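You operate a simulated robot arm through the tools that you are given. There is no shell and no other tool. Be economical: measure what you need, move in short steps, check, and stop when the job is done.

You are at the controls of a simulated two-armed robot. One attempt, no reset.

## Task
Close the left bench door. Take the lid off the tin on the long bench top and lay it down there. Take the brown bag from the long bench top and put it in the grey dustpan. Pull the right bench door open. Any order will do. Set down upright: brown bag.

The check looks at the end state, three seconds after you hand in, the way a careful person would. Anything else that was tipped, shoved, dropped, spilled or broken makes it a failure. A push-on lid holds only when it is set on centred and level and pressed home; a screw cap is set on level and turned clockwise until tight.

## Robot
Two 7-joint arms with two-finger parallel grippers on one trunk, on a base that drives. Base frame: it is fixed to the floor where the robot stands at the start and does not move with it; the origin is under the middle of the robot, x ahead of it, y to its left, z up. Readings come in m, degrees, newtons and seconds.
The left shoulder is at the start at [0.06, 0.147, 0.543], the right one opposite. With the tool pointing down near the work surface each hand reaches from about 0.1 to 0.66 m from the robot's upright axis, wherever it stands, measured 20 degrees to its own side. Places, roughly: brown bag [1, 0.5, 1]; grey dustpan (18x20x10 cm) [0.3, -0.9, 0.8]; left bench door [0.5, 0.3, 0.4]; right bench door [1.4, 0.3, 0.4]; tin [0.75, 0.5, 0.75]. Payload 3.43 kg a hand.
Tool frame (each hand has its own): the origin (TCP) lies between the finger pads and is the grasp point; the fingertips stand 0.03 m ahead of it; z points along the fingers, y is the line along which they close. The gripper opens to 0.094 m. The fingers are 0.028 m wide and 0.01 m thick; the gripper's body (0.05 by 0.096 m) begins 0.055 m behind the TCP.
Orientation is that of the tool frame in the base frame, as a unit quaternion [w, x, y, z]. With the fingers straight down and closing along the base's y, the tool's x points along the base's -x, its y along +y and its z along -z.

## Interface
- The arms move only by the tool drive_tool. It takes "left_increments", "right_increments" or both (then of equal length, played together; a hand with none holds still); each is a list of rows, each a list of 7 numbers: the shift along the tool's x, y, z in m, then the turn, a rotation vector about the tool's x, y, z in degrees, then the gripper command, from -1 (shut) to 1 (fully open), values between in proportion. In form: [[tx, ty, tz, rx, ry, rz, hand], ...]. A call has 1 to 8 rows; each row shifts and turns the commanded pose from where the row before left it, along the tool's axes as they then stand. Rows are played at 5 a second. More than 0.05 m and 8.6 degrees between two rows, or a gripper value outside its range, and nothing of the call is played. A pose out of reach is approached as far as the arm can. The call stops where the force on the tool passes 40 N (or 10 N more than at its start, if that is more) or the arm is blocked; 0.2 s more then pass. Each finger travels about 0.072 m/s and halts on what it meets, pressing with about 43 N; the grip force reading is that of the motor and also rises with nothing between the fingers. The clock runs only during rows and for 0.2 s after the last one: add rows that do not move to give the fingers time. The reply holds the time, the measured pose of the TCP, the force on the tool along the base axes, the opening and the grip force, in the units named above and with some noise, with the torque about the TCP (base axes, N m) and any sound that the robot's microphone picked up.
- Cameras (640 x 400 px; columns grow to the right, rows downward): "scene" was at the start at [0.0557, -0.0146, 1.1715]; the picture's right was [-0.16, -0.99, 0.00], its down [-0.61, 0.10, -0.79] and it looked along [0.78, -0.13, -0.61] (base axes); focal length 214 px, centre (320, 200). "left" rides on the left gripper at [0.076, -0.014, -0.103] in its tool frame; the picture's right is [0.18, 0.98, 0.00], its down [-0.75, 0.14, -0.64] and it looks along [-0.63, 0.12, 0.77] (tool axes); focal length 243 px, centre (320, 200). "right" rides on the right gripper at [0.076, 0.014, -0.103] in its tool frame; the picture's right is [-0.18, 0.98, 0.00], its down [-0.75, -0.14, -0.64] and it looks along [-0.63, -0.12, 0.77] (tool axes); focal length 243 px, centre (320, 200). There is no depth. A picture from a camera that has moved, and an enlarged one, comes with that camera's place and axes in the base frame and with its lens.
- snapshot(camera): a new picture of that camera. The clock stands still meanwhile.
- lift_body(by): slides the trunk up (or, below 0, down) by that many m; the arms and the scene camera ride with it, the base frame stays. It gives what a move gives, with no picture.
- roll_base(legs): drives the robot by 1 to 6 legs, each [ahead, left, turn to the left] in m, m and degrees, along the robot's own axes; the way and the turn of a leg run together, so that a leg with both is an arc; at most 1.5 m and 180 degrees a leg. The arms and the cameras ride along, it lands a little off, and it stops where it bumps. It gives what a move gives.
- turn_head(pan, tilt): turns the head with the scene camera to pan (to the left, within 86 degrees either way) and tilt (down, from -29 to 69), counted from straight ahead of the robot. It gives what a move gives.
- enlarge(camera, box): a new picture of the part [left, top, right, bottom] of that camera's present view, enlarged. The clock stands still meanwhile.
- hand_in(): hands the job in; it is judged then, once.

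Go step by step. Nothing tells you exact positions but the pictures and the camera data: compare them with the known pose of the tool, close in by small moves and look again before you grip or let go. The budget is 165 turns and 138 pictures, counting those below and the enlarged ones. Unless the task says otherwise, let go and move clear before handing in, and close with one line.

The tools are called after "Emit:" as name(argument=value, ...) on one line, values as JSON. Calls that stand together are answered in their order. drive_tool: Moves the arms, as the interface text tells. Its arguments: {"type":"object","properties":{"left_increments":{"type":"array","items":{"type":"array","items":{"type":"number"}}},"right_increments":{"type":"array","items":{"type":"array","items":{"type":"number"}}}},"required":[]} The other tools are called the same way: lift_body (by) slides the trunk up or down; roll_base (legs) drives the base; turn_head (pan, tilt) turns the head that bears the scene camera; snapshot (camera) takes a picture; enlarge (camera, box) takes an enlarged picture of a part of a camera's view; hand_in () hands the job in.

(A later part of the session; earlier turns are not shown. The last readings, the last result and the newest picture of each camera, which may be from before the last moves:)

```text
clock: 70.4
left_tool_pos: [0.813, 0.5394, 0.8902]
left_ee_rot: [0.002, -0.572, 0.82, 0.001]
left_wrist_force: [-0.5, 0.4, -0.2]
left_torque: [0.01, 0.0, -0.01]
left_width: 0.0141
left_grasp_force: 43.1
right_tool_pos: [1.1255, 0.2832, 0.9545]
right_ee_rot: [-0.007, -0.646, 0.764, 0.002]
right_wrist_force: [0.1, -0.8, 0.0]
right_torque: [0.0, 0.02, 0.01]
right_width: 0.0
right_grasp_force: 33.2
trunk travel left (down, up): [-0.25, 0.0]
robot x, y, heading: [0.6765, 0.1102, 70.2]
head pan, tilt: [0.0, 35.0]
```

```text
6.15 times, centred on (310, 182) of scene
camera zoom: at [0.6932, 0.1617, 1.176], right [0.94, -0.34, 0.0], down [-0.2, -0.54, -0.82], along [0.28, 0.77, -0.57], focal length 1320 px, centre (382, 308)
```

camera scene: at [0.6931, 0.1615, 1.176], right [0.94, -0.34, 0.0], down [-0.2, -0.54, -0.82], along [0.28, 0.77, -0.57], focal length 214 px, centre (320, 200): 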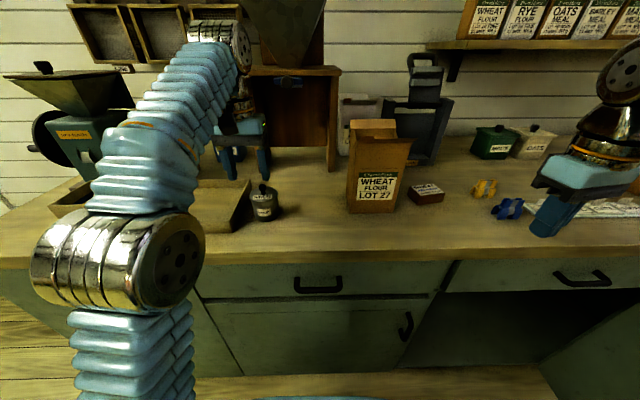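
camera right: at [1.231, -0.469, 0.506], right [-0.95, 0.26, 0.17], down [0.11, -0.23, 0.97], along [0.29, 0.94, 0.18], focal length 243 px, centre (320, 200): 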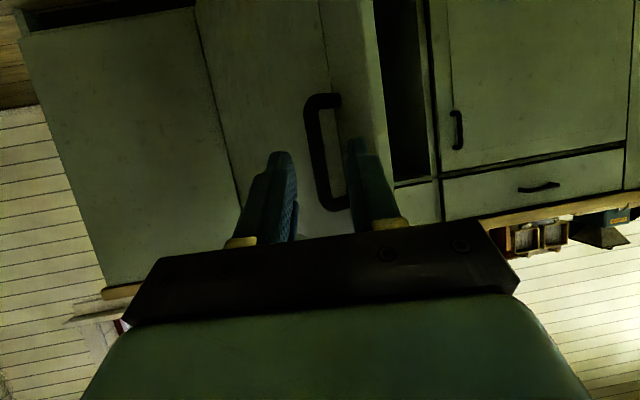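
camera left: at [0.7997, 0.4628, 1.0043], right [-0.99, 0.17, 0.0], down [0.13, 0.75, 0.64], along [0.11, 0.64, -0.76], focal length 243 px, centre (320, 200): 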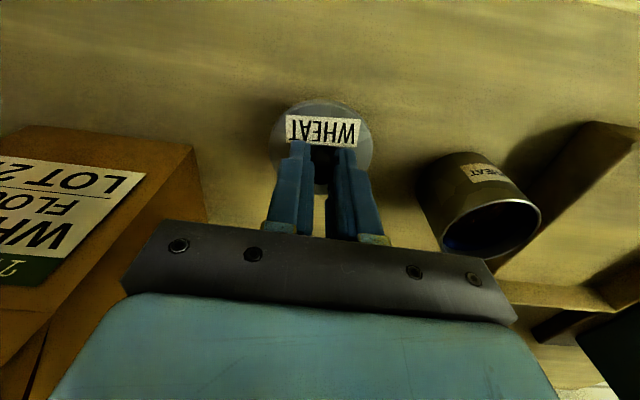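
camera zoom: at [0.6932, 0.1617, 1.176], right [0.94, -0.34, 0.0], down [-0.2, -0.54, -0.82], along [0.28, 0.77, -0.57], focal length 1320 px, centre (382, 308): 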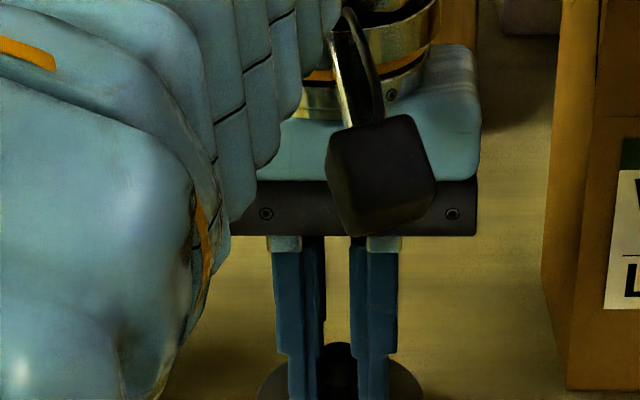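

Emit:
drive_tool(left_increments=[[0, 0, 0.004, 0, 0, 0, -1], [0, 0, 0.004, 0, 0, 0, -1], [0, 0, 0, 0, 0, 0, -1]])

Emit:
enlarge(camera="scene", box=[260, 170, 360, 232])

```text
clock: 71.2
left_tool_pos: [0.8129, 0.5393, 0.8823]
left_ee_rot: [0.002, -0.572, 0.82, 0.001]
left_wrist_force: [0.2, 0.2, -1.1]
left_torque: [-0.01, -0.02, 0.04]
left_width: 0.014
left_grasp_force: 42.9
right_tool_pos: [1.1252, 0.2824, 0.9547]
right_ee_rot: [-0.007, -0.645, 0.764, 0.0]
right_wrist_force: [-0.5, -0.4, 0.1]
right_torque: [0.01, 0.01, 0.0]
right_width: 0.0
right_grasp_force: 32.7
trunk travel left (down, up): [-0.25, 0.0]
robot x, y, heading: [0.6759, 0.1054, 69.9]
head pan, tilt: [0.0, 35.0]
```

```text
6.40 times, centred on (310, 201) of scene
camera zoom: at [0.6932, 0.1617, 1.176], right [0.94, -0.34, 0.0], down [-0.2, -0.54, -0.82], along [0.28, 0.77, -0.57], focal length 1373 px, centre (384, 194)
```

zoom: 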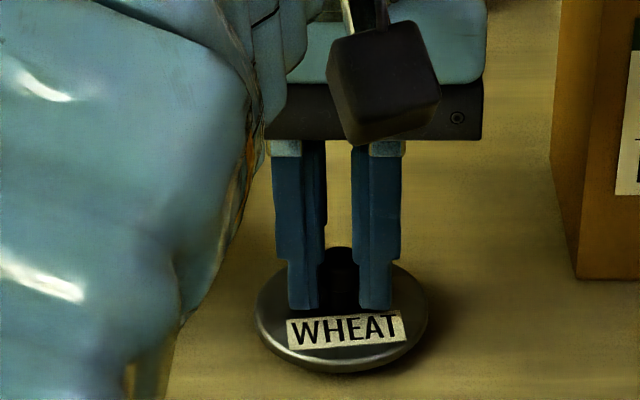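

Emit:
drive_tool(left_increments=[[0, 0, 0.003, 0, 0, 0, -1], [0, 0, 0.003, 0, 0, 0, -1], [0, 0, 0, 0, 0, 0, -1]])

Emit:
drive_tool(left_increments=[[0, 0, 0.003, 0, 0, 0, -1], [0, 0, 0, 0, 0, 0, -1]])

Emit:
enlarge(camera="scene", box=[260, 170, 360, 232])

```text
clock: 71.9
left_tool_pos: [0.8127, 0.5403, 0.8798]
left_ee_rot: [0.007, -0.571, 0.821, 0.003]
left_wrist_force: [-1.5, -2.7, 18.3]
left_torque: [-0.34, 0.12, -0.04]
left_width: 0.0142
left_grasp_force: 43.0
right_tool_pos: [1.1262, 0.282, 0.9536]
right_ee_rot: [-0.006, -0.646, 0.764, 0.0]
right_wrist_force: [-0.5, -0.6, 0.6]
right_torque: [0.01, 0.03, -0.02]
right_width: 0.0
right_grasp_force: 32.8
trunk travel left (down, up): [-0.25, 0.0]
robot x, y, heading: [0.6739, 0.1078, 70.0]
head pan, tilt: [0.0, 35.0]
stopped in row 3 (left hand): the force on the tool passed its limit at 42 N (the readings are from after the stop); the commanded pose is now the measured one
```

```text
clock: 72.3
left_tool_pos: [0.8139, 0.5416, 0.8797]
left_ee_rot: [0.01, -0.57, 0.821, 0.003]
left_wrist_force: [-2.9, -5.0, 20.4]
left_torque: [-0.54, 0.32, -0.03]
left_width: 0.0137
left_grasp_force: 42.7
right_tool_pos: [1.1256, 0.2809, 0.9542]
right_ee_rot: [-0.006, -0.646, 0.763, 0.001]
right_wrist_force: [-0.9, 0.8, 0.1]
right_torque: [-0.04, 0.0, -0.01]
right_width: 0.0
right_grasp_force: 33.1
trunk travel left (down, up): [-0.25, 0.0]
robot x, y, heading: [0.6711, 0.1092, 69.9]
head pan, tilt: [0.0, 35.0]
stopped in row 1 (left hand): the force on the tool passed its limit at 45 N (the readings are from after the stop); the commanded pose is now the measured one
```

```text
6.40 times, centred on (310, 201) of scene
camera zoom: at [0.6925, 0.1601, 1.1759], right [0.94, -0.34, 0.0], down [-0.2, -0.54, -0.82], along [0.28, 0.77, -0.57], focal length 1373 px, centre (384, 194)
```

zoom: 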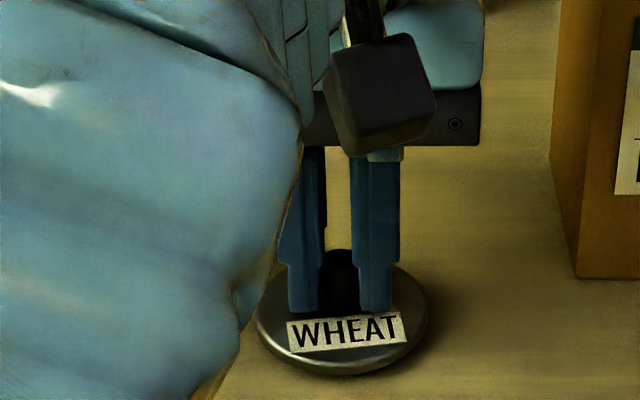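

The lid is on the bench. I release and lift the hand away.

Emit:
drive_tool(left_increments=[[0, 0, -0.001, 0, 0, 0, -1], [0, 0, 0, 0, 0, 0, -0.2], [0, 0, 0, 0, 0, 0, -0.2], [0, 0, -0.02, 0, 0, 0, -0.2], [0, 0, -0.03, 0, 0, 0, -0.2], [0, 0, -0.03, 0, 0, 0, -0.2]])

Emit:
enlarge(camera="scene", box=[220, 110, 420, 235])

Emit:
snapshot(camera="left")

```text
clock: 73.7
left_tool_pos: [0.8127, 0.5393, 0.9609]
left_ee_rot: [0.009, -0.571, 0.821, 0.003]
left_wrist_force: [-0.6, -0.4, 0.3]
left_torque: [0.01, 0.01, -0.01]
left_width: 0.0375
left_grasp_force: 0.0
right_tool_pos: [1.1253, 0.2829, 0.9548]
right_ee_rot: [-0.007, -0.645, 0.764, 0.0]
right_wrist_force: [0.1, -0.1, 0.2]
right_torque: [0.0, -0.01, -0.01]
right_width: 0.0
right_grasp_force: 32.8
trunk travel left (down, up): [-0.25, 0.0]
robot x, y, heading: [0.6751, 0.1077, 70.2]
head pan, tilt: [0.0, 35.0]
```

```text
3.20 times, centred on (320, 172) of scene
camera zoom: at [0.6926, 0.1617, 1.1759], right [0.94, -0.34, 0.0], down [-0.2, -0.54, -0.82], along [0.28, 0.77, -0.57], focal length 686 px, centre (320, 288)
```

zoom: 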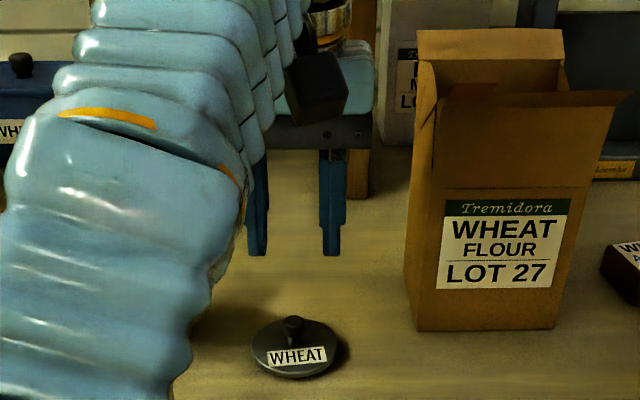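

```text
67 pictures are left
camera left: at [0.796, 0.4609, 1.0616], right [-0.99, 0.17, -0.01], down [0.12, 0.75, 0.65], along [0.12, 0.64, -0.76], focal length 243 px, centre (320, 200)
```

left: 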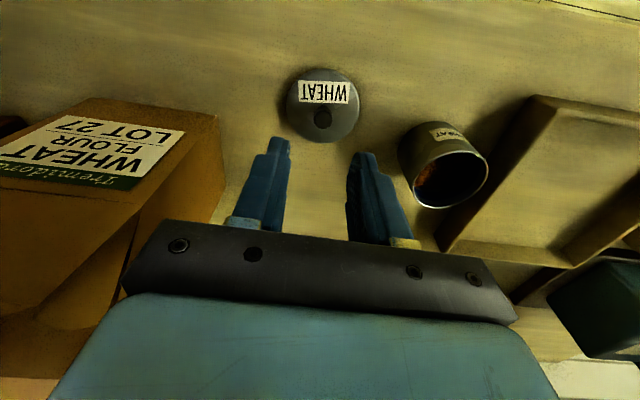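

Lid lies flat on the bench. The bag is best gripped from its right side below the flaps; I back off and reorient the right hand to point left.

Emit:
roll_base(legs=[[-0.33, 0, 0]])

Emit:
drive_tool(right_increments=[[0, 0, 0, 0, 0, 8.5, 1], [0, 0, 0, 0, 0, 8.5, 1], [0, 0, 0, 0, 0, 8.5, 1], [0, 0, 0, 0, 0, 8.5, 1], [0, 0, 0, 0, 0, 8.5, 1], [0, 0, 0, 0, 0, 8.5, 1], [0, 0, 0, 0, 0, 8.5, 1], [0, 0, 0, 0, 0, 8.5, 1]])

Emit:
drive_tool(right_increments=[[0, 0, 0, 0, 0, 8.5, 1], [0, 0, 0, 0, 0, 6, 1], [0, 0, 0, 0, 8.5, 0, 1], [0, 0, 0, 0, 8.5, 0, 1], [0, 0, 0, 0, 8.5, 0, 1], [0, 0, 0, 0, 8.5, 0, 1]])

Emit:
snapshot(camera="scene")

```text
clock: 75.9
left_tool_pos: [0.6965, 0.2234, 0.9595]
left_ee_rot: [0.009, -0.574, 0.819, 0.003]
left_wrist_force: [0.6, 0.6, 0.0]
left_torque: [0.01, 0.01, -0.01]
left_width: 0.0378
left_grasp_force: 0.1
right_tool_pos: [1.0109, -0.0302, 0.9532]
right_ee_rot: [-0.007, -0.648, 0.761, 0.0]
right_wrist_force: [-0.3, 0.1, 0.2]
right_torque: [-0.03, -0.03, -0.01]
right_width: 0.0002
right_grasp_force: 33.0
trunk travel left (down, up): [-0.25, 0.0]
robot x, y, heading: [0.5602, -0.2069, 69.9]
head pan, tilt: [0.0, 35.0]
```

```text
clock: 77.7
left_tool_pos: [0.6961, 0.2232, 0.9612]
left_ee_rot: [0.009, -0.573, 0.82, 0.003]
left_wrist_force: [0.9, 0.2, -0.1]
left_torque: [-0.01, 0.0, 0.01]
left_width: 0.0379
left_grasp_force: 0.1
right_tool_pos: [1.0105, -0.0293, 0.9549]
right_ee_rot: [-0.005, -0.109, 0.994, -0.003]
right_wrist_force: [0.0, 0.6, 0.4]
right_torque: [-0.03, 0.01, 0.01]
right_width: 0.0939
right_grasp_force: 0.1
trunk travel left (down, up): [-0.25, 0.0]
robot x, y, heading: [0.5588, -0.2057, 70.5]
head pan, tilt: [0.0, 35.0]
```

```text
clock: 79.1
left_tool_pos: [0.6941, 0.2225, 0.9616]
left_ee_rot: [0.009, -0.573, 0.819, 0.002]
left_wrist_force: [-0.6, -0.5, -0.2]
left_torque: [0.02, -0.05, 0.02]
left_width: 0.0377
left_grasp_force: 0.0
right_tool_pos: [1.0088, -0.0127, 0.9095]
right_ee_rot: [-0.253, 0.018, 0.967, 0.007]
right_wrist_force: [-0.1, -0.1, 0.6]
right_torque: [0.04, -0.02, -0.03]
right_width: 0.0941
right_grasp_force: 0.1
right hand out of reach, approached as far as the arm can: row 4, 5, 6
trunk travel left (down, up): [-0.25, 0.0]
robot x, y, heading: [0.5598, -0.2109, 70.1]
head pan, tilt: [0.0, 35.0]
```

```text
66 pictures are left
camera scene: at [0.5776, -0.1547, 1.176], right [0.94, -0.34, 0.0], down [-0.19, -0.54, -0.82], along [0.28, 0.77, -0.57], focal length 214 px, centre (320, 200)
```

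scene: 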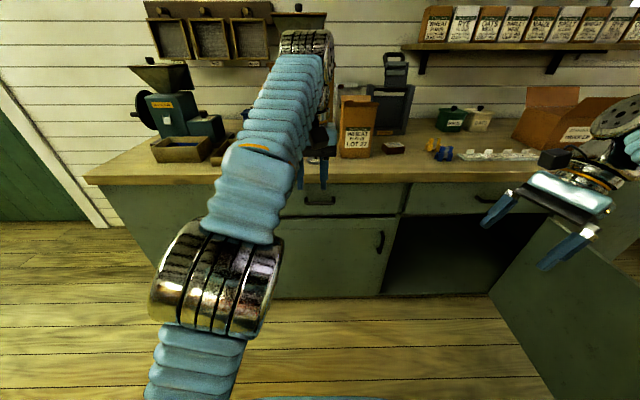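

The hand needs to come left and up with a bit more yaw before the tilt can be completed.

Emit:
drive_tool(right_increments=[[0.036, 0.013, 0.01, 0, 0, 0, 1], [0.036, 0.013, 0.01, 0, 0, 0, 1], [0.036, 0.013, 0.01, 0, 0, 0, 1], [0.036, 0.013, 0.01, 0, 0, 0, 1], [0.036, 0.013, 0.01, 0, 0, 0, 1], [0, 0, 0, -2.9, 0, 5.2, 1], [0, 0, 0, -2.9, 0, 5.2, 1], [0, 0, 0, -2.9, 0, 5.2, 1]])

Emit:
drive_tool(right_increments=[[0, 0, 0, 0, 8.5, 0, 1], [0, 0, 0, 0, 8.5, 0, 1], [0, 0, 0, 0, 8.5, 0, 1], [0, 0, 0, 0, 8.5, 0, 1]])

Emit:
snapshot(camera="scene")

Emit:
snapshot(camera="right")

```text
clock: 80.9
left_tool_pos: [0.6948, 0.2224, 0.9605]
left_ee_rot: [0.009, -0.574, 0.819, 0.003]
left_wrist_force: [0.2, -0.2, 0.3]
left_torque: [0.01, 0.02, -0.02]
left_width: 0.0374
left_grasp_force: 0.1
right_tool_pos: [0.8322, 0.0591, 0.9583]
right_ee_rot: [-0.266, 0.169, 0.948, 0.042]
right_wrist_force: [-0.2, -0.8, -0.2]
right_torque: [-0.01, -0.02, -0.01]
right_width: 0.0941
right_grasp_force: 0.1
trunk travel left (down, up): [-0.25, 0.0]
robot x, y, heading: [0.5551, -0.2092, 70.2]
head pan, tilt: [0.0, 35.0]
```

```text
clock: 81.9
left_tool_pos: [0.6954, 0.2237, 0.9604]
left_ee_rot: [0.008, -0.574, 0.819, 0.003]
left_wrist_force: [-0.1, -0.2, 0.4]
left_torque: [-0.01, 0.01, -0.02]
left_width: 0.0375
left_grasp_force: 0.1
right_tool_pos: [0.8324, 0.059, 0.9583]
right_ee_rot: [-0.532, 0.148, 0.829, 0.089]
right_wrist_force: [-0.6, 0.6, -0.3]
right_torque: [0.01, 0.04, -0.03]
right_width: 0.094
right_grasp_force: 0.2
trunk travel left (down, up): [-0.25, 0.0]
robot x, y, heading: [0.5613, -0.2057, 70.3]
head pan, tilt: [0.0, 35.0]
```

```text
65 pictures are left
camera scene: at [0.5789, -0.1543, 1.176], right [0.94, -0.34, 0.0], down [-0.19, -0.54, -0.82], along [0.28, 0.77, -0.57], focal length 214 px, centre (320, 200)
```

scene: 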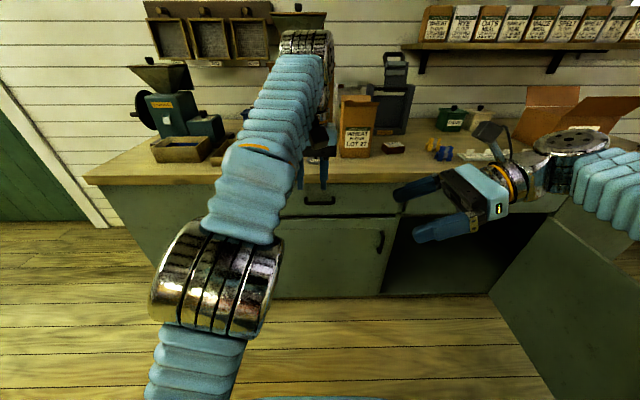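

```text
64 pictures are left
camera right: at [0.8946, 0.0531, 1.0699], right [0.41, 0.9, -0.18], down [0.79, -0.44, -0.42], along [-0.45, 0.03, -0.89], focal length 243 px, centre (320, 200)
```

right: 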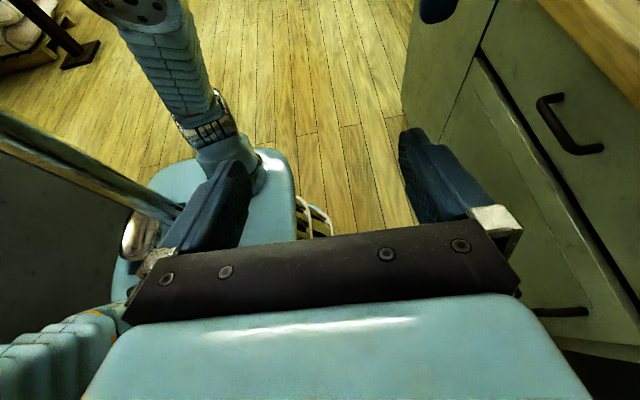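

Right hand points left with the closing axis along the bench depth, as wanted. I extend it forward/right and tuck the left hand away.

Emit:
drive_tool(left_increments=[[0.03, 0.025, 0, 0, 0, 0, -0.2], [0.03, 0.025, 0, 0, 0, 0, -0.2], [0.03, 0.025, 0, 0, 0, 0, -0.2], [0.03, 0.025, 0, 0, 0, 0, -0.2], [0.03, 0.025, 0, 0, 0, 0, -0.2]], right_increments=[[-0.008, 0.03, -0.016, 0, 0, 0, 1], [-0.008, 0.03, -0.016, 0, 0, 0, 1], [-0.008, 0.03, -0.016, 0, 0, 0, 1], [-0.008, 0.03, -0.016, 0, 0, 0, 1], [-0.008, 0.03, -0.016, 0, 0, 0, 1]])

Emit:
snapshot(camera="scene")

```text
clock: 83.1
left_tool_pos: [0.5263, 0.1249, 0.9572]
left_ee_rot: [0.009, -0.574, 0.819, 0.002]
left_wrist_force: [0.3, 0.2, -1.1]
left_torque: [0.03, -0.02, -0.01]
left_width: 0.0379
left_grasp_force: 0.0
right_tool_pos: [0.9665, 0.1688, 0.953]
right_ee_rot: [-0.531, 0.149, 0.829, 0.089]
right_wrist_force: [0.4, -0.1, 0.0]
right_torque: [-0.01, 0.01, 0.03]
right_width: 0.0941
right_grasp_force: 0.0
trunk travel left (down, up): [-0.25, 0.0]
robot x, y, heading: [0.558, -0.2114, 70.3]
head pan, tilt: [0.0, 35.0]
```

```text
63 pictures are left
camera scene: at [0.5791, -0.1545, 1.1759], right [0.94, -0.34, 0.0], down [-0.19, -0.54, -0.82], along [0.28, 0.77, -0.57], focal length 214 px, centre (320, 200)
```

scene: 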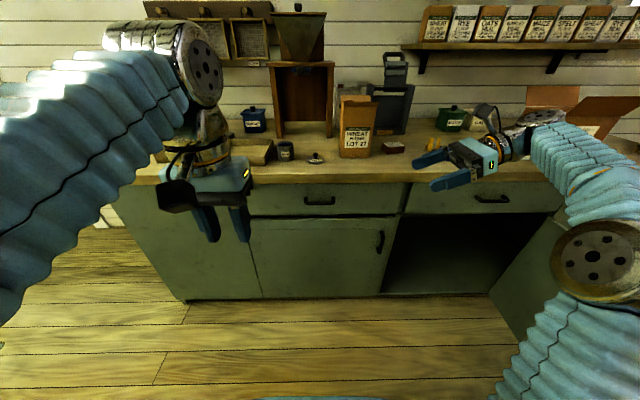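

Emit:
roll_base(legs=[[0.24, 0, 0]])

Emit:
snapshot(camera="scene")

Emit:
snapshot(camera="right")

```text
clock: 84.9
left_tool_pos: [0.609, 0.356, 0.9577]
left_ee_rot: [0.01, -0.575, 0.818, 0.003]
left_wrist_force: [0.4, -0.3, 0.6]
left_torque: [-0.02, 0.0, -0.01]
left_width: 0.0376
left_grasp_force: 0.2
right_tool_pos: [1.0476, 0.3997, 0.9536]
right_ee_rot: [-0.532, 0.147, 0.829, 0.088]
right_wrist_force: [0.0, -0.2, 0.4]
right_torque: [-0.01, 0.0, 0.0]
right_width: 0.094
right_grasp_force: 0.0
trunk travel left (down, up): [-0.25, 0.0]
robot x, y, heading: [0.6434, 0.0197, 70.5]
head pan, tilt: [0.0, 35.0]
```

```text
62 pictures are left
camera scene: at [0.6612, 0.0765, 1.176], right [0.94, -0.34, 0.0], down [-0.19, -0.54, -0.82], along [0.27, 0.77, -0.57], focal length 214 px, centre (320, 200)
```

scene: 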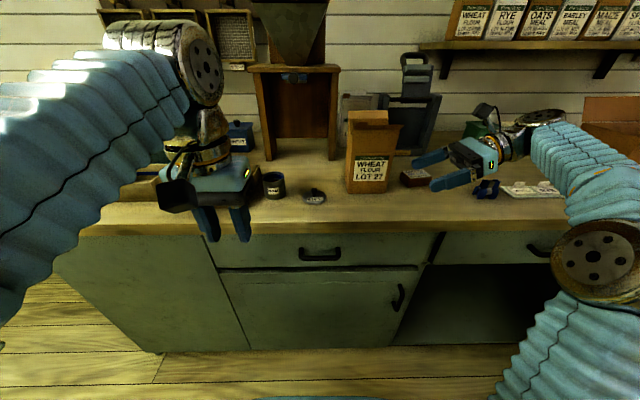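

```text
61 pictures are left
camera right: at [1.1097, 0.3939, 1.0649], right [0.41, 0.9, -0.18], down [0.8, -0.44, -0.41], along [-0.45, 0.03, -0.89], focal length 243 px, centre (320, 200)
```

right: 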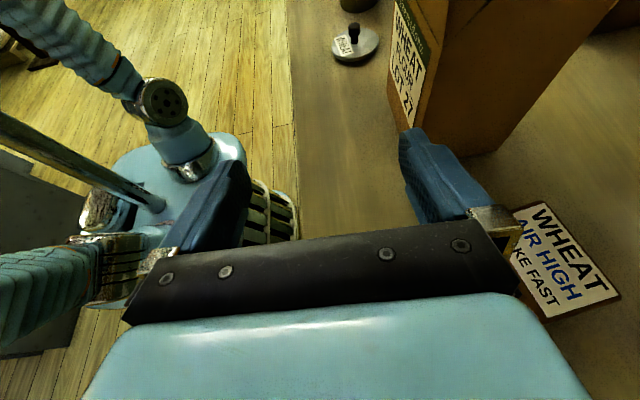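

I can see the bag's right side: it spans u≈0.81–0.88. I advance the hand so it straddles that depth.

Emit:
roll_base(legs=[[0.08, 0, 0]])

Emit:
drive_tool(right_increments=[[0, 0.017, 0, 0, 0, 0, 1], [0, 0.018, 0, 0, 0, 0, 1], [0, 0, 0, 0, 0, 0, 1]])

Emit:
snapshot(camera="right")

Emit:
enlarge(camera="scene", box=[260, 90, 580, 290])

```text
clock: 85.9
left_tool_pos: [0.6353, 0.4329, 0.9565]
left_ee_rot: [0.009, -0.574, 0.819, 0.003]
left_wrist_force: [1.0, 0.4, 0.8]
left_torque: [0.03, -0.01, -0.02]
left_width: 0.0377
left_grasp_force: 0.1
right_tool_pos: [1.0753, 0.4767, 0.9539]
right_ee_rot: [-0.531, 0.148, 0.83, 0.089]
right_wrist_force: [-0.2, 0.4, 0.7]
right_torque: [0.0, -0.03, 0.0]
right_width: 0.0939
right_grasp_force: 0.0
trunk travel left (down, up): [-0.25, 0.0]
robot x, y, heading: [0.6697, 0.0989, 70.6]
head pan, tilt: [0.0, 35.0]
```

```text
clock: 86.7
left_tool_pos: [0.6366, 0.4325, 0.9576]
left_ee_rot: [0.009, -0.574, 0.818, 0.003]
left_wrist_force: [0.2, -0.2, 0.0]
left_torque: [-0.03, 0.03, 0.0]
left_width: 0.0375
left_grasp_force: 0.1
right_tool_pos: [1.086, 0.5095, 0.9532]
right_ee_rot: [-0.532, 0.148, 0.829, 0.088]
right_wrist_force: [-0.2, 0.3, -0.1]
right_torque: [0.01, 0.0, 0.03]
right_width: 0.094
right_grasp_force: 0.1
trunk travel left (down, up): [-0.25, 0.0]
robot x, y, heading: [0.6699, 0.0974, 70.5]
head pan, tilt: [0.0, 35.0]
```

```text
60 pictures are left
camera right: at [1.1481, 0.5039, 1.0641], right [0.4, 0.9, -0.18], down [0.8, -0.44, -0.41], along [-0.45, 0.03, -0.89], focal length 243 px, centre (320, 200)
```

right: 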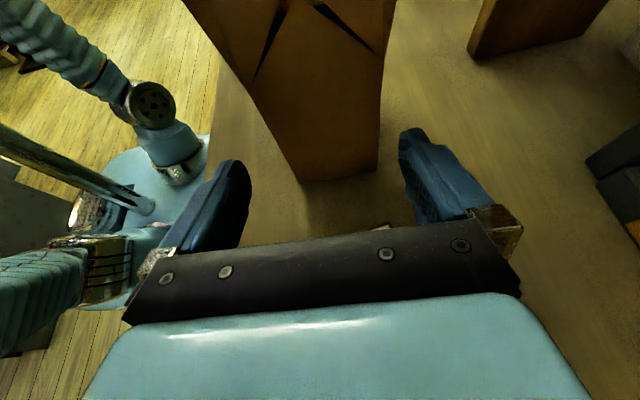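

```text
2.00 times, centred on (420, 190) of scene
camera zoom: at [0.6885, 0.1536, 1.1759], right [0.94, -0.33, 0.0], down [-0.19, -0.54, -0.82], along [0.27, 0.77, -0.57], focal length 429 px, centre (120, 220)
```

zoom: 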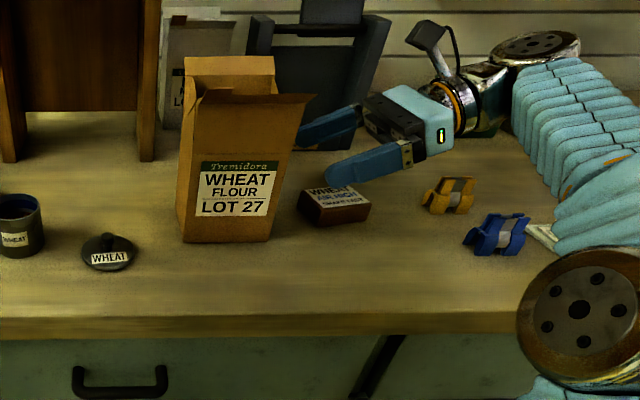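

The bag's depth is centred at u≈0.853; I nudge forward 5 mm, lower 2 cm, and start sliding left around it.

Emit:
drive_tool(right_increments=[[-0.018, 0.005, 0.0085, 0, 0, 0, 1], [0.0085, 0, 0.018, 0, 0, 0, 1], [0.0085, 0, 0.018, 0, 0, 0, 1], [0, 0, 0, 0, 0, 0, 1]])

Emit:
snapshot(camera="right")

```text
clock: 87.7
left_tool_pos: [0.6369, 0.4341, 0.9578]
left_ee_rot: [0.009, -0.575, 0.818, 0.003]
left_wrist_force: [0.3, -0.6, -0.6]
left_torque: [-0.03, 0.01, -0.01]
left_width: 0.0378
left_grasp_force: 0.1
right_tool_pos: [1.0488, 0.5269, 0.9317]
right_ee_rot: [-0.532, 0.147, 0.829, 0.088]
right_wrist_force: [-0.3, 0.2, -0.4]
right_torque: [0.06, 0.01, -0.03]
right_width: 0.094
right_grasp_force: 0.1
trunk travel left (down, up): [-0.25, 0.0]
robot x, y, heading: [0.666, 0.0996, 70.5]
head pan, tilt: [0.0, 35.0]
```

```text
58 pictures are left
camera right: at [1.1115, 0.5218, 1.0444], right [0.4, 0.9, -0.18], down [0.8, -0.44, -0.41], along [-0.45, 0.03, -0.89], focal length 243 px, centre (320, 200)
```

right: 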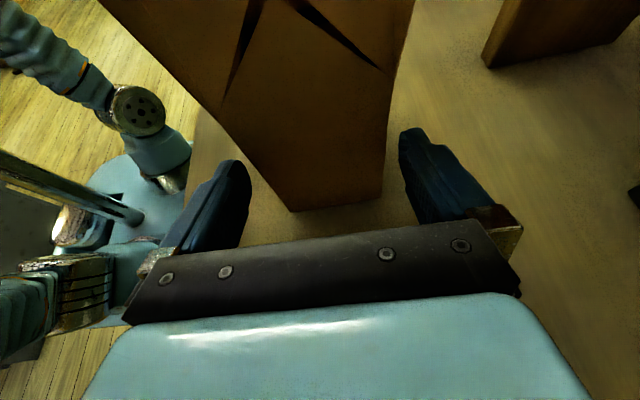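

Clearance is about 6–8 mm each side. I slide further left.

Emit:
drive_tool(right_increments=[[0.0085, 0.001, 0.018, 0, 0, 0, 1], [0.0085, 0, 0.018, 0, 0, 0, 1], [0.006, 0, 0.0125, 0, 0, 0, 1], [0, 0, 0, 0, 0, 0, 1]])

Emit:
snapshot(camera="right")

Emit:
enlarge(camera="scene", box=[260, 90, 580, 290])

```text
clock: 88.7
left_tool_pos: [0.6363, 0.4324, 0.9578]
left_ee_rot: [0.009, -0.574, 0.819, 0.003]
left_wrist_force: [0.4, 0.4, -0.2]
left_torque: [0.02, 0.02, 0.02]
left_width: 0.0377
left_grasp_force: 0.0
right_tool_pos: [0.9997, 0.5456, 0.9341]
right_ee_rot: [-0.531, 0.148, 0.829, 0.088]
right_wrist_force: [-0.5, 0.1, -0.1]
right_torque: [-0.01, -0.03, 0.02]
right_width: 0.0941
right_grasp_force: 0.2
trunk travel left (down, up): [-0.25, 0.0]
robot x, y, heading: [0.6693, 0.1011, 70.1]
head pan, tilt: [0.0, 35.0]
```

```text
57 pictures are left
camera right: at [1.0616, 0.5414, 1.0454], right [0.4, 0.9, -0.18], down [0.8, -0.44, -0.41], along [-0.45, 0.03, -0.89], focal length 243 px, centre (320, 200)
```

right: 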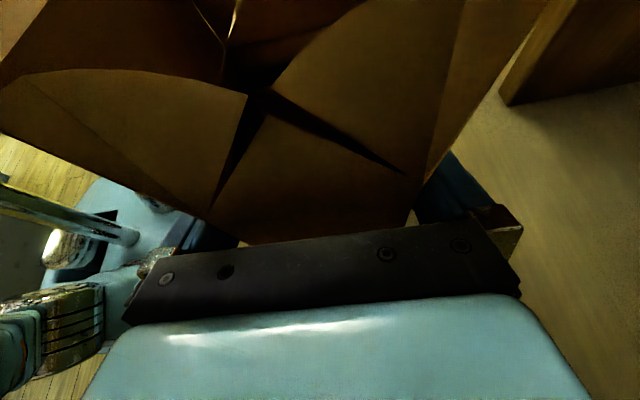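

```text
2.00 times, centred on (420, 190) of scene
camera zoom: at [0.6884, 0.1535, 1.176], right [0.94, -0.33, 0.0], down [-0.19, -0.54, -0.82], along [0.27, 0.77, -0.57], focal length 429 px, centre (120, 220)
```

zoom: 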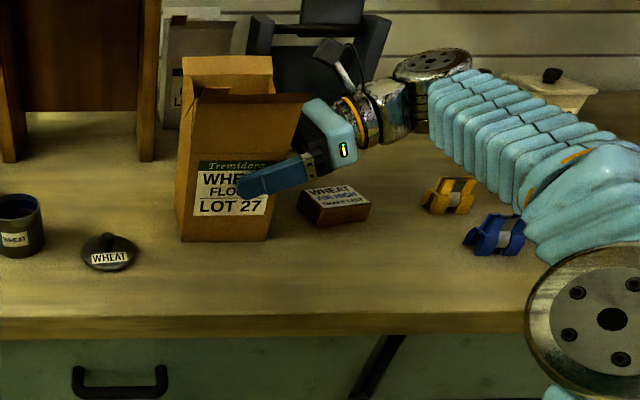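

Fingers straddle the bag without touching. I close on it.

Emit:
drive_tool(right_increments=[[0, 0, 0, 0, 0, 0, 0.75], [0, 0, 0, 0, 0, 0, 0.6], [0, 0, 0, 0, 0, 0, 0.45], [0, 0, 0, 0, 0, 0, 0.3], [0, 0, 0, 0, 0, 0, 0.3]])

Emit:
enlarge(camera="scene", box=[260, 90, 580, 290])

```text
clock: 89.9
left_tool_pos: [0.6371, 0.4334, 0.9574]
left_ee_rot: [0.009, -0.574, 0.819, 0.003]
left_wrist_force: [-0.3, -0.3, -0.3]
left_torque: [0.01, -0.03, 0.03]
left_width: 0.0377
left_grasp_force: 0.1
right_tool_pos: [0.9994, 0.5458, 0.9328]
right_ee_rot: [-0.532, 0.147, 0.829, 0.088]
right_wrist_force: [0.2, -0.1, 1.0]
right_torque: [0.06, 0.0, 0.03]
right_width: 0.0891
right_grasp_force: 42.1
trunk travel left (down, up): [-0.25, 0.0]
robot x, y, heading: [0.6682, 0.0996, 70.8]
head pan, tilt: [0.0, 35.0]
```

```text
2.00 times, centred on (420, 190) of scene
camera zoom: at [0.6884, 0.1534, 1.176], right [0.94, -0.33, 0.0], down [-0.19, -0.54, -0.82], along [0.27, 0.77, -0.57], focal length 429 px, centre (120, 220)
```

zoom: 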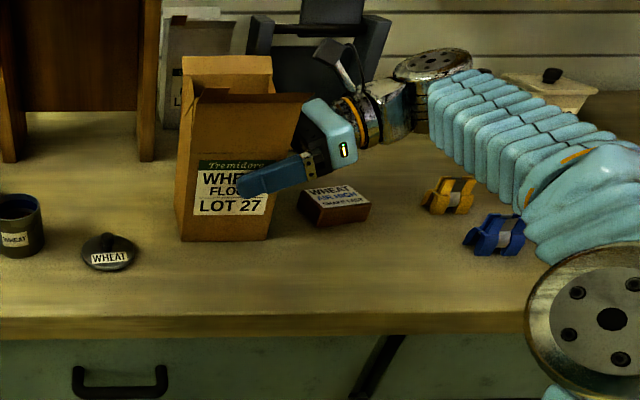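

Gripped at 89 mm. I lift gently straight up.

Emit:
drive_tool(right_increments=[[0.009, 0, -0.0042, 0, 0, 0, 0.3], [0.014, 0, -0.0064, 0, 0, 0, 0.3], [0.018, 0, -0.0085, 0, 0, 0, 0.3], [0.018, 0, -0.0085, 0, 0, 0, 0.3], [0, 0, 0, 0, 0, 0, 0.3]])

Emit:
snapshot(camera="scene")

```text
clock: 91.1
left_tool_pos: [0.6368, 0.4325, 0.9566]
left_ee_rot: [0.008, -0.575, 0.818, 0.002]
left_wrist_force: [0.0, 0.0, 0.9]
left_torque: [-0.02, 0.0, -0.01]
left_width: 0.0375
left_grasp_force: 0.1
right_tool_pos: [1.0013, 0.5471, 0.9982]
right_ee_rot: [-0.532, 0.147, 0.829, 0.088]
right_wrist_force: [0.5, -0.4, -0.7]
right_torque: [0.02, -0.02, 0.0]
right_width: 0.0892
right_grasp_force: 42.3
trunk travel left (down, up): [-0.25, 0.0]
robot x, y, heading: [0.666, 0.0978, 70.7]
head pan, tilt: [0.0, 35.0]
```

```text
54 pictures are left
camera scene: at [0.6884, 0.1535, 1.176], right [0.94, -0.33, 0.0], down [-0.19, -0.54, -0.82], along [0.27, 0.77, -0.57], focal length 214 px, centre (320, 200)
```

scene: 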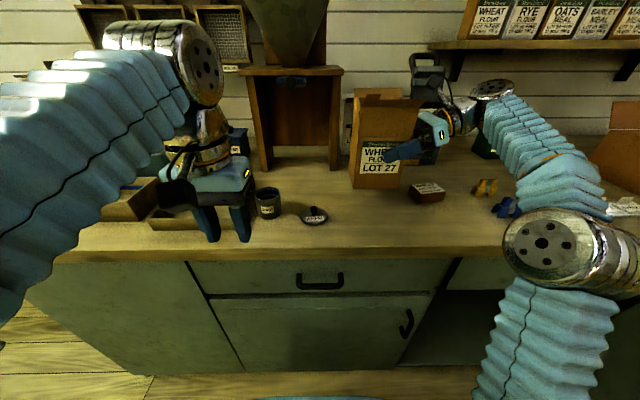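

The bag is lifted and steady. I back away from the bench and turn around to the left toward the counter.

Emit:
roll_base(legs=[[-0.25, 0, 0]])

Emit:
roll_base(legs=[[0, 0, 90]])

Emit:
snapshot(camera="scene")

```text
clock: 93.0
left_tool_pos: [0.5516, 0.1944, 0.9574]
left_ee_rot: [0.009, -0.573, 0.82, 0.002]
left_wrist_force: [-0.7, -0.1, 0.4]
left_torque: [-0.02, -0.01, -0.04]
left_width: 0.0372
left_grasp_force: 0.0
right_tool_pos: [0.9169, 0.3091, 0.9988]
right_ee_rot: [-0.532, 0.148, 0.829, 0.089]
right_wrist_force: [0.2, -0.2, 0.2]
right_torque: [-0.03, 0.02, 0.02]
right_width: 0.0892
right_grasp_force: 43.4
trunk travel left (down, up): [-0.25, 0.0]
robot x, y, heading: [0.5829, -0.141, 70.2]
head pan, tilt: [0.0, 35.0]
```

```text
clock: 97.2
left_tool_pos: [0.2504, -0.1725, 0.958]
left_ee_rot: [-0.004, 0.985, -0.17, -0.008]
left_wrist_force: [-0.5, -0.4, -0.2]
left_torque: [0.01, -0.02, 0.01]
left_width: 0.0375
left_grasp_force: 0.1
right_tool_pos: [0.1337, 0.1903, 0.9986]
right_ee_rot: [-0.438, -0.484, 0.689, -0.315]
right_wrist_force: [0.1, -0.9, 0.1]
right_torque: [0.03, 0.03, 0.01]
right_width: 0.0892
right_grasp_force: 43.1
trunk travel left (down, up): [-0.25, 0.0]
robot x, y, heading: [0.5836, -0.1386, 160.8]
head pan, tilt: [0.0, 35.0]
```

```text
53 pictures are left
camera scene: at [0.5291, -0.1203, 1.176], right [0.33, 0.94, 0.0], down [0.54, -0.19, -0.82], along [-0.77, 0.27, -0.57], focal length 214 px, centre (320, 200)
```

scene: 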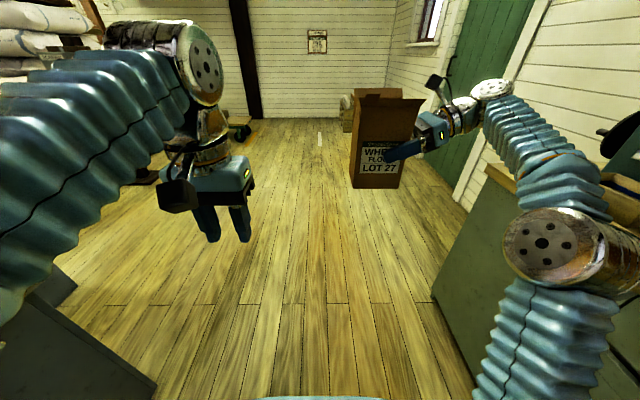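

Emit:
roll_base(legs=[[0, 0, 89]])

Emit:
turn_head(pan=0, tilt=40)

Emit:
snapshot(camera="scene")

```text
clock: 101.3
left_tool_pos: [0.6037, -0.4737, 0.958]
left_ee_rot: [0.003, 0.829, 0.559, -0.008]
left_wrist_force: [0.1, -0.4, 0.6]
left_torque: [-0.02, 0.05, 0.01]
left_width: 0.0374
left_grasp_force: 0.1
right_tool_pos: [0.2354, -0.5742, 0.9987]
right_ee_rot: [0.098, 0.827, -0.162, 0.53]
right_wrist_force: [-0.2, -0.2, -0.6]
right_torque: [-0.01, 0.05, -0.02]
right_width: 0.0892
right_grasp_force: 42.9
trunk travel left (down, up): [-0.25, 0.0]
robot x, y, heading: [0.5832, -0.1393, -111.6]
head pan, tilt: [0.0, 35.0]
```

```text
clock: 102.0
left_tool_pos: [0.6035, -0.4736, 0.9577]
left_ee_rot: [0.003, 0.829, 0.56, -0.009]
left_wrist_force: [0.6, 0.2, -1.3]
left_torque: [0.0, 0.03, 0.0]
left_width: 0.0377
left_grasp_force: 0.0
right_tool_pos: [0.2351, -0.5741, 0.9992]
right_ee_rot: [0.098, 0.827, -0.162, 0.53]
right_wrist_force: [0.5, 0.2, -0.5]
right_torque: [-0.03, 0.02, 0.01]
right_width: 0.0891
right_grasp_force: 43.1
trunk travel left (down, up): [-0.25, 0.0]
robot x, y, heading: [0.5826, -0.1363, -111.5]
head pan, tilt: [0.0, 40.0]
```

```text
52 pictures are left
camera scene: at [0.5638, -0.1908, 1.1684], right [-0.93, 0.37, 0.0], down [0.24, 0.6, -0.77], along [-0.28, -0.71, -0.64], focal length 214 px, centre (320, 200)
```

scene: 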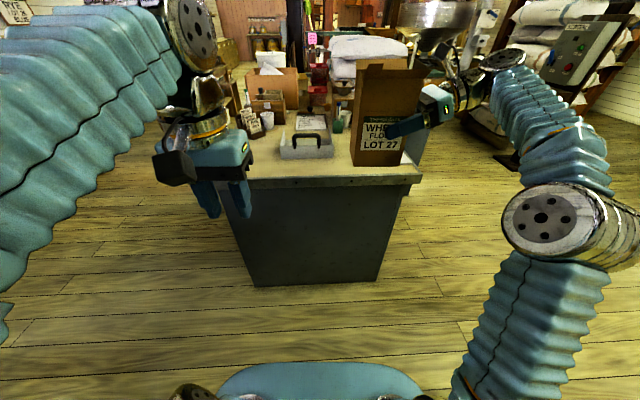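

Emit:
enlarge(camera="scene", box=[220, 70, 460, 220])

```text
2.67 times, centred on (340, 145) of scene
camera zoom: at [0.5638, -0.1908, 1.1684], right [-0.93, 0.37, 0.0], down [0.24, 0.6, -0.77], along [-0.28, -0.71, -0.64], focal length 572 px, centre (267, 347)
```

zoom: 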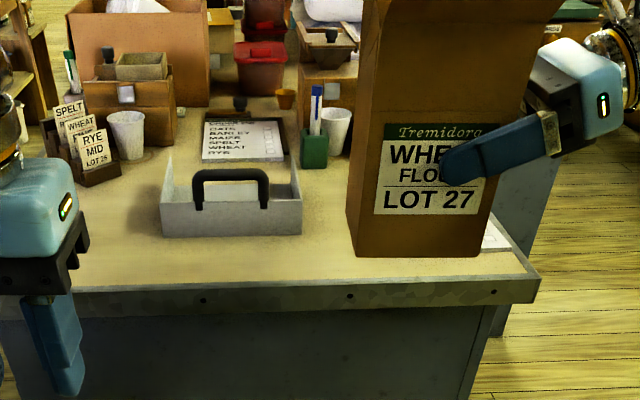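

The dustpan's near wall (with handle) runs (0.436,-0.928)–(0.247,-0.854) on a counter at z≈0.767. I need to go about 0.19 m left and 0.36 m forward; I do most of it.

Emit:
roll_base(legs=[[0, 0.185, 0], [0.24, 0, 0]])

Emit:
snapshot(camera="scene")

Emit:
snapshot(camera="right")

```text
clock: 104.9
left_tool_pos: [0.6847, -0.7629, 0.9574]
left_ee_rot: [0.003, 0.829, 0.56, -0.008]
left_wrist_force: [0.0, 0.1, 0.0]
left_torque: [-0.03, 0.01, -0.02]
left_width: 0.0376
left_grasp_force: 0.0
right_tool_pos: [0.3176, -0.8629, 0.9977]
right_ee_rot: [0.098, 0.827, -0.162, 0.53]
right_wrist_force: [0.2, 0.4, -0.6]
right_torque: [0.0, 0.0, -0.01]
right_width: 0.0891
right_grasp_force: 42.5
trunk travel left (down, up): [-0.25, 0.0]
robot x, y, heading: [0.6637, -0.4297, -111.5]
head pan, tilt: [0.0, 40.0]
```

```text
50 pictures are left
camera scene: at [0.6456, -0.4799, 1.1684], right [-0.93, 0.37, 0.0], down [0.24, 0.6, -0.77], along [-0.28, -0.71, -0.64], focal length 214 px, centre (320, 200)
```

scene: 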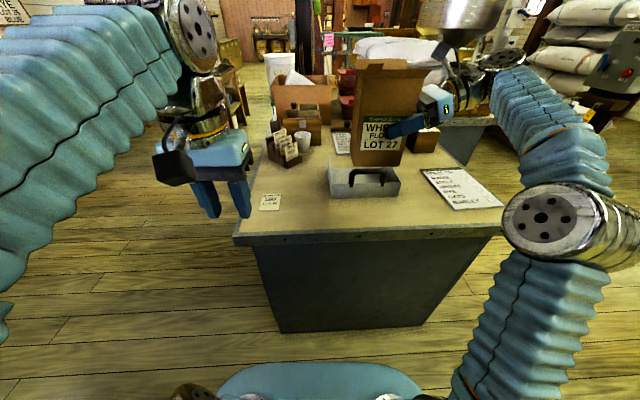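

```text
49 pictures are left
camera right: at [0.2548, -0.8546, 1.1106], right [-0.44, -0.88, -0.18], down [-0.78, 0.47, -0.41], along [0.45, -0.04, -0.89], focal length 243 px, centre (320, 200)
```

right: 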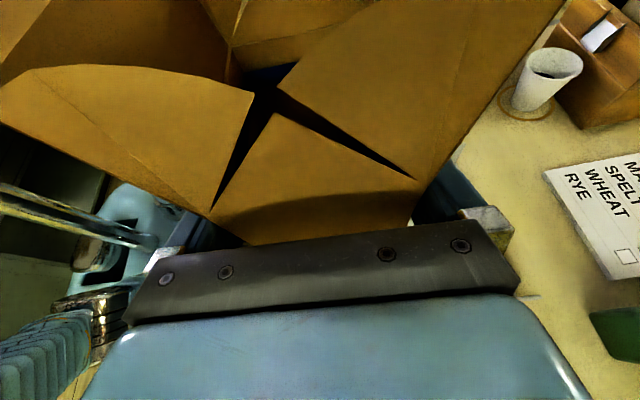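

Emit:
enlarge(camera="scene", box=[240, 50, 480, 220])

```text
2.35 times, centred on (360, 135) of scene
camera zoom: at [0.6456, -0.4799, 1.1684], right [-0.93, 0.37, 0.0], down [0.24, 0.6, -0.77], along [-0.28, -0.71, -0.64], focal length 505 px, centre (226, 353)
```

zoom: 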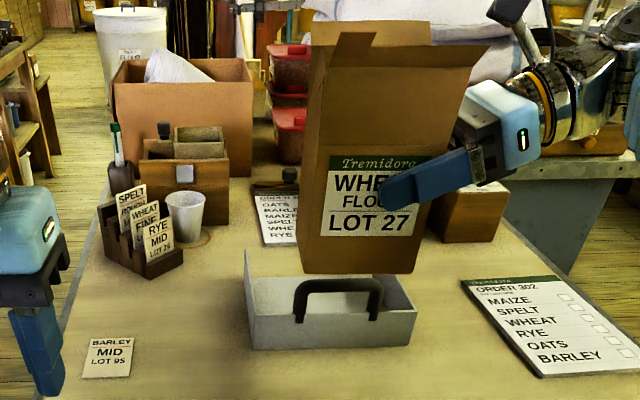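

Pan location confirmed; the handle sits over the near wall, top ≈0.867, below the bag's bottom (≈0.905). I drive the last 12 cm.

Emit:
roll_base(legs=[[0.12, 0, 0]])

Emit:
enlarge(camera="scene", box=[240, 70, 480, 220])

```text
clock: 106.1
left_tool_pos: [0.641, -0.8745, 0.9582]
left_ee_rot: [0.003, 0.829, 0.559, -0.008]
left_wrist_force: [-0.2, 0.5, 0.4]
left_torque: [0.0, -0.01, 0.01]
left_width: 0.0378
left_grasp_force: 0.1
right_tool_pos: [0.2724, -0.9742, 0.9981]
right_ee_rot: [0.099, 0.826, -0.163, 0.53]
right_wrist_force: [-0.5, -0.1, 0.5]
right_torque: [-0.01, 0.04, 0.02]
right_width: 0.0892
right_grasp_force: 43.4
trunk travel left (down, up): [-0.25, 0.0]
robot x, y, heading: [0.6223, -0.5408, -111.8]
head pan, tilt: [0.0, 40.0]
```

```text
2.67 times, centred on (360, 145) of scene
camera zoom: at [0.6011, -0.5917, 1.1684], right [-0.93, 0.37, 0.0], down [0.24, 0.6, -0.77], along [-0.28, -0.71, -0.64], focal length 572 px, centre (213, 347)
```

zoom: 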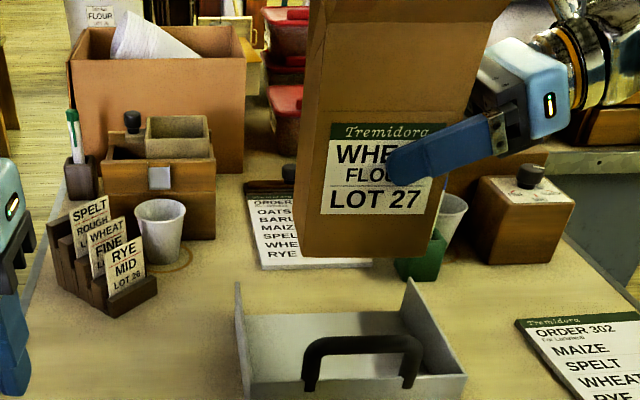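

The bag is over the pan interior, roughly 6 mm off centre – fine. I lower it 11 cm.

Emit:
drive_tool(right_increments=[[-0.025, 0, 0.0118, 0, 0, 0, 0.3], [-0.025, 0, 0.0118, 0, 0, 0, 0.3], [-0.025, 0, 0.0118, 0, 0, 0, 0.3], [-0.025, 0, 0.0118, 0, 0, 0, 0.3], [0, 0, 0, 0, 0, 0, 0.3]])

Emit:
enlarge(camera="scene", box=[240, 70, 480, 240])

```text
clock: 107.3
left_tool_pos: [0.6403, -0.8744, 0.9582]
left_ee_rot: [0.002, 0.829, 0.56, -0.009]
left_wrist_force: [0.1, 0.6, 0.0]
left_torque: [0.02, 0.03, -0.02]
left_width: 0.0377
left_grasp_force: 0.0
right_tool_pos: [0.2756, -0.9748, 0.8885]
right_ee_rot: [0.099, 0.826, -0.163, 0.53]
right_wrist_force: [0.1, -0.4, 0.5]
right_torque: [0.0, -0.01, 0.01]
right_width: 0.0891
right_grasp_force: 42.9
trunk travel left (down, up): [-0.25, 0.0]
robot x, y, heading: [0.6193, -0.5413, -111.5]
head pan, tilt: [0.0, 40.0]
```

```text
2.35 times, centred on (360, 155) of scene
camera zoom: at [0.601, -0.5919, 1.1684], right [-0.93, 0.37, 0.0], down [0.24, 0.6, -0.77], along [-0.28, -0.71, -0.64], focal length 505 px, centre (226, 306)
```

zoom: 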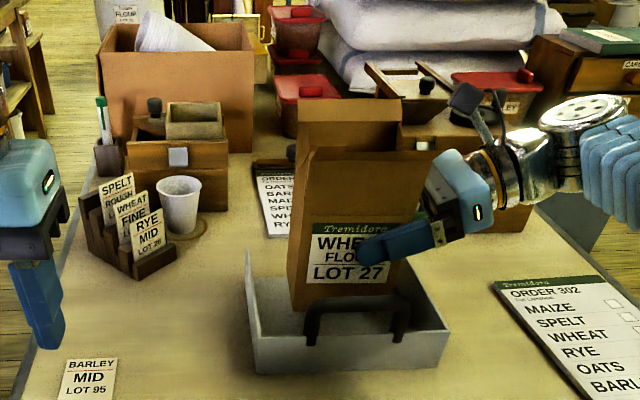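

The bag sits within the pan walls, ~2 cm above the floor. I lower slowly until contact.

Emit:
drive_tool(right_increments=[[-0.0045, 0, 0.0021, 0, 0, 0, 0.3], [-0.0045, 0, 0.0021, 0, 0, 0, 0.3], [-0.0036, 0, 0.0017, 0, 0, 0, 0.3], [0, 0, 0, 0, 0, 0, 0.3]])

Emit:
drive_tool(right_increments=[[-0.0027, 0, 0.0013, 0, 0, 0, 0.3], [-0.0027, 0, 0.0013, 0, 0, 0, 0.3], [0, 0, 0, 0, 0, 0, 0.3]])

Emit:
enlarge(camera="scene", box=[300, 130, 460, 230])

```text
clock: 108.3
left_tool_pos: [0.6402, -0.8741, 0.9584]
left_ee_rot: [0.003, 0.829, 0.559, -0.009]
left_wrist_force: [0.1, -0.8, 0.4]
left_torque: [0.0, 0.0, 0.03]
left_width: 0.0379
left_grasp_force: 0.0
right_tool_pos: [0.2742, -0.9744, 0.8745]
right_ee_rot: [0.098, 0.827, -0.163, 0.529]
right_wrist_force: [0.3, -0.5, 0.0]
right_torque: [-0.01, 0.0, -0.03]
right_width: 0.0893
right_grasp_force: 42.8
trunk travel left (down, up): [-0.25, 0.0]
robot x, y, heading: [0.6219, -0.5414, -111.7]
head pan, tilt: [0.0, 40.0]
```

```text
clock: 109.1
left_tool_pos: [0.6401, -0.8746, 0.9585]
left_ee_rot: [0.003, 0.829, 0.559, -0.009]
left_wrist_force: [0.4, -0.3, -0.9]
left_torque: [0.0, 0.02, -0.02]
left_width: 0.0375
left_grasp_force: 0.0
right_tool_pos: [0.274, -0.9733, 0.8686]
right_ee_rot: [0.099, 0.827, -0.164, 0.529]
right_wrist_force: [0.0, 0.1, -0.6]
right_torque: [0.01, 0.01, 0.02]
right_width: 0.0891
right_grasp_force: 43.2
trunk travel left (down, up): [-0.25, 0.0]
robot x, y, heading: [0.6192, -0.5383, -112.0]
head pan, tilt: [0.0, 40.0]
```

```text
4.00 times, centred on (380, 180) of scene
camera zoom: at [0.601, -0.5919, 1.1684], right [-0.93, 0.37, 0.0], down [0.24, 0.6, -0.77], along [-0.28, -0.71, -0.64], focal length 858 px, centre (80, 280)
```

zoom: 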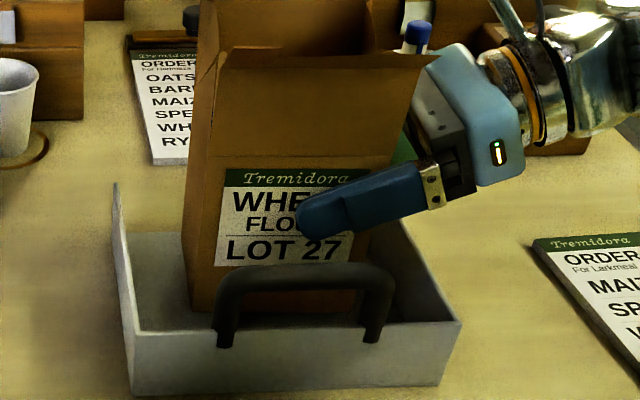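

Emit:
drive_tool(right_increments=[[-0.0018, 0, 0.0009, 0, 0, 0, 0.3], [-0.0018, 0, 0.0009, 0, 0, 0, 0.3], [0, 0, 0, 0, 0, 0, 0.3]])

Emit:
drive_tool(right_increments=[[-0.0018, 0, 0.0009, 0, 0, 0, 0.3], [0, 0, 0, 0, 0, 0, 0.3]])

Emit:
enlarge(camera="scene", box=[300, 130, 460, 230])

```text
clock: 109.9
left_tool_pos: [0.6406, -0.8745, 0.9562]
left_ee_rot: [0.003, 0.83, 0.558, -0.008]
left_wrist_force: [0.4, 0.3, -1.4]
left_torque: [-0.01, 0.01, 0.02]
left_width: 0.0377
left_grasp_force: 0.1
right_tool_pos: [0.2736, -0.9739, 0.8642]
right_ee_rot: [0.098, 0.827, -0.163, 0.53]
right_wrist_force: [0.0, -0.1, -0.5]
right_torque: [0.02, 0.03, -0.03]
right_width: 0.0893
right_grasp_force: 43.0
trunk travel left (down, up): [-0.25, 0.0]
robot x, y, heading: [0.6217, -0.5402, -111.8]
head pan, tilt: [0.0, 40.0]
```

```text
clock: 110.5
left_tool_pos: [0.64, -0.8762, 0.9588]
left_ee_rot: [0.003, 0.829, 0.559, -0.009]
left_wrist_force: [1.1, 0.2, -0.3]
left_torque: [0.02, 0.01, 0.0]
left_width: 0.0376
left_grasp_force: 0.1
right_tool_pos: [0.2743, -0.974, 0.8615]
right_ee_rot: [0.099, 0.826, -0.164, 0.53]
right_wrist_force: [-0.7, -0.5, 0.3]
right_torque: [0.02, 0.0, 0.02]
right_width: 0.0892
right_grasp_force: 43.3
trunk travel left (down, up): [-0.25, 0.0]
robot x, y, heading: [0.6206, -0.5409, -111.8]
head pan, tilt: [0.0, 40.0]
```

```text
4.00 times, centred on (380, 180) of scene
camera zoom: at [0.601, -0.5919, 1.1684], right [-0.93, 0.37, 0.0], down [0.24, 0.6, -0.77], along [-0.28, -0.71, -0.64], focal length 858 px, centre (80, 280)
```

zoom: 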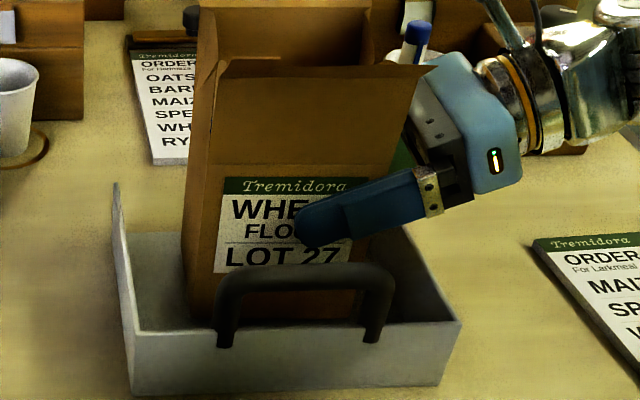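

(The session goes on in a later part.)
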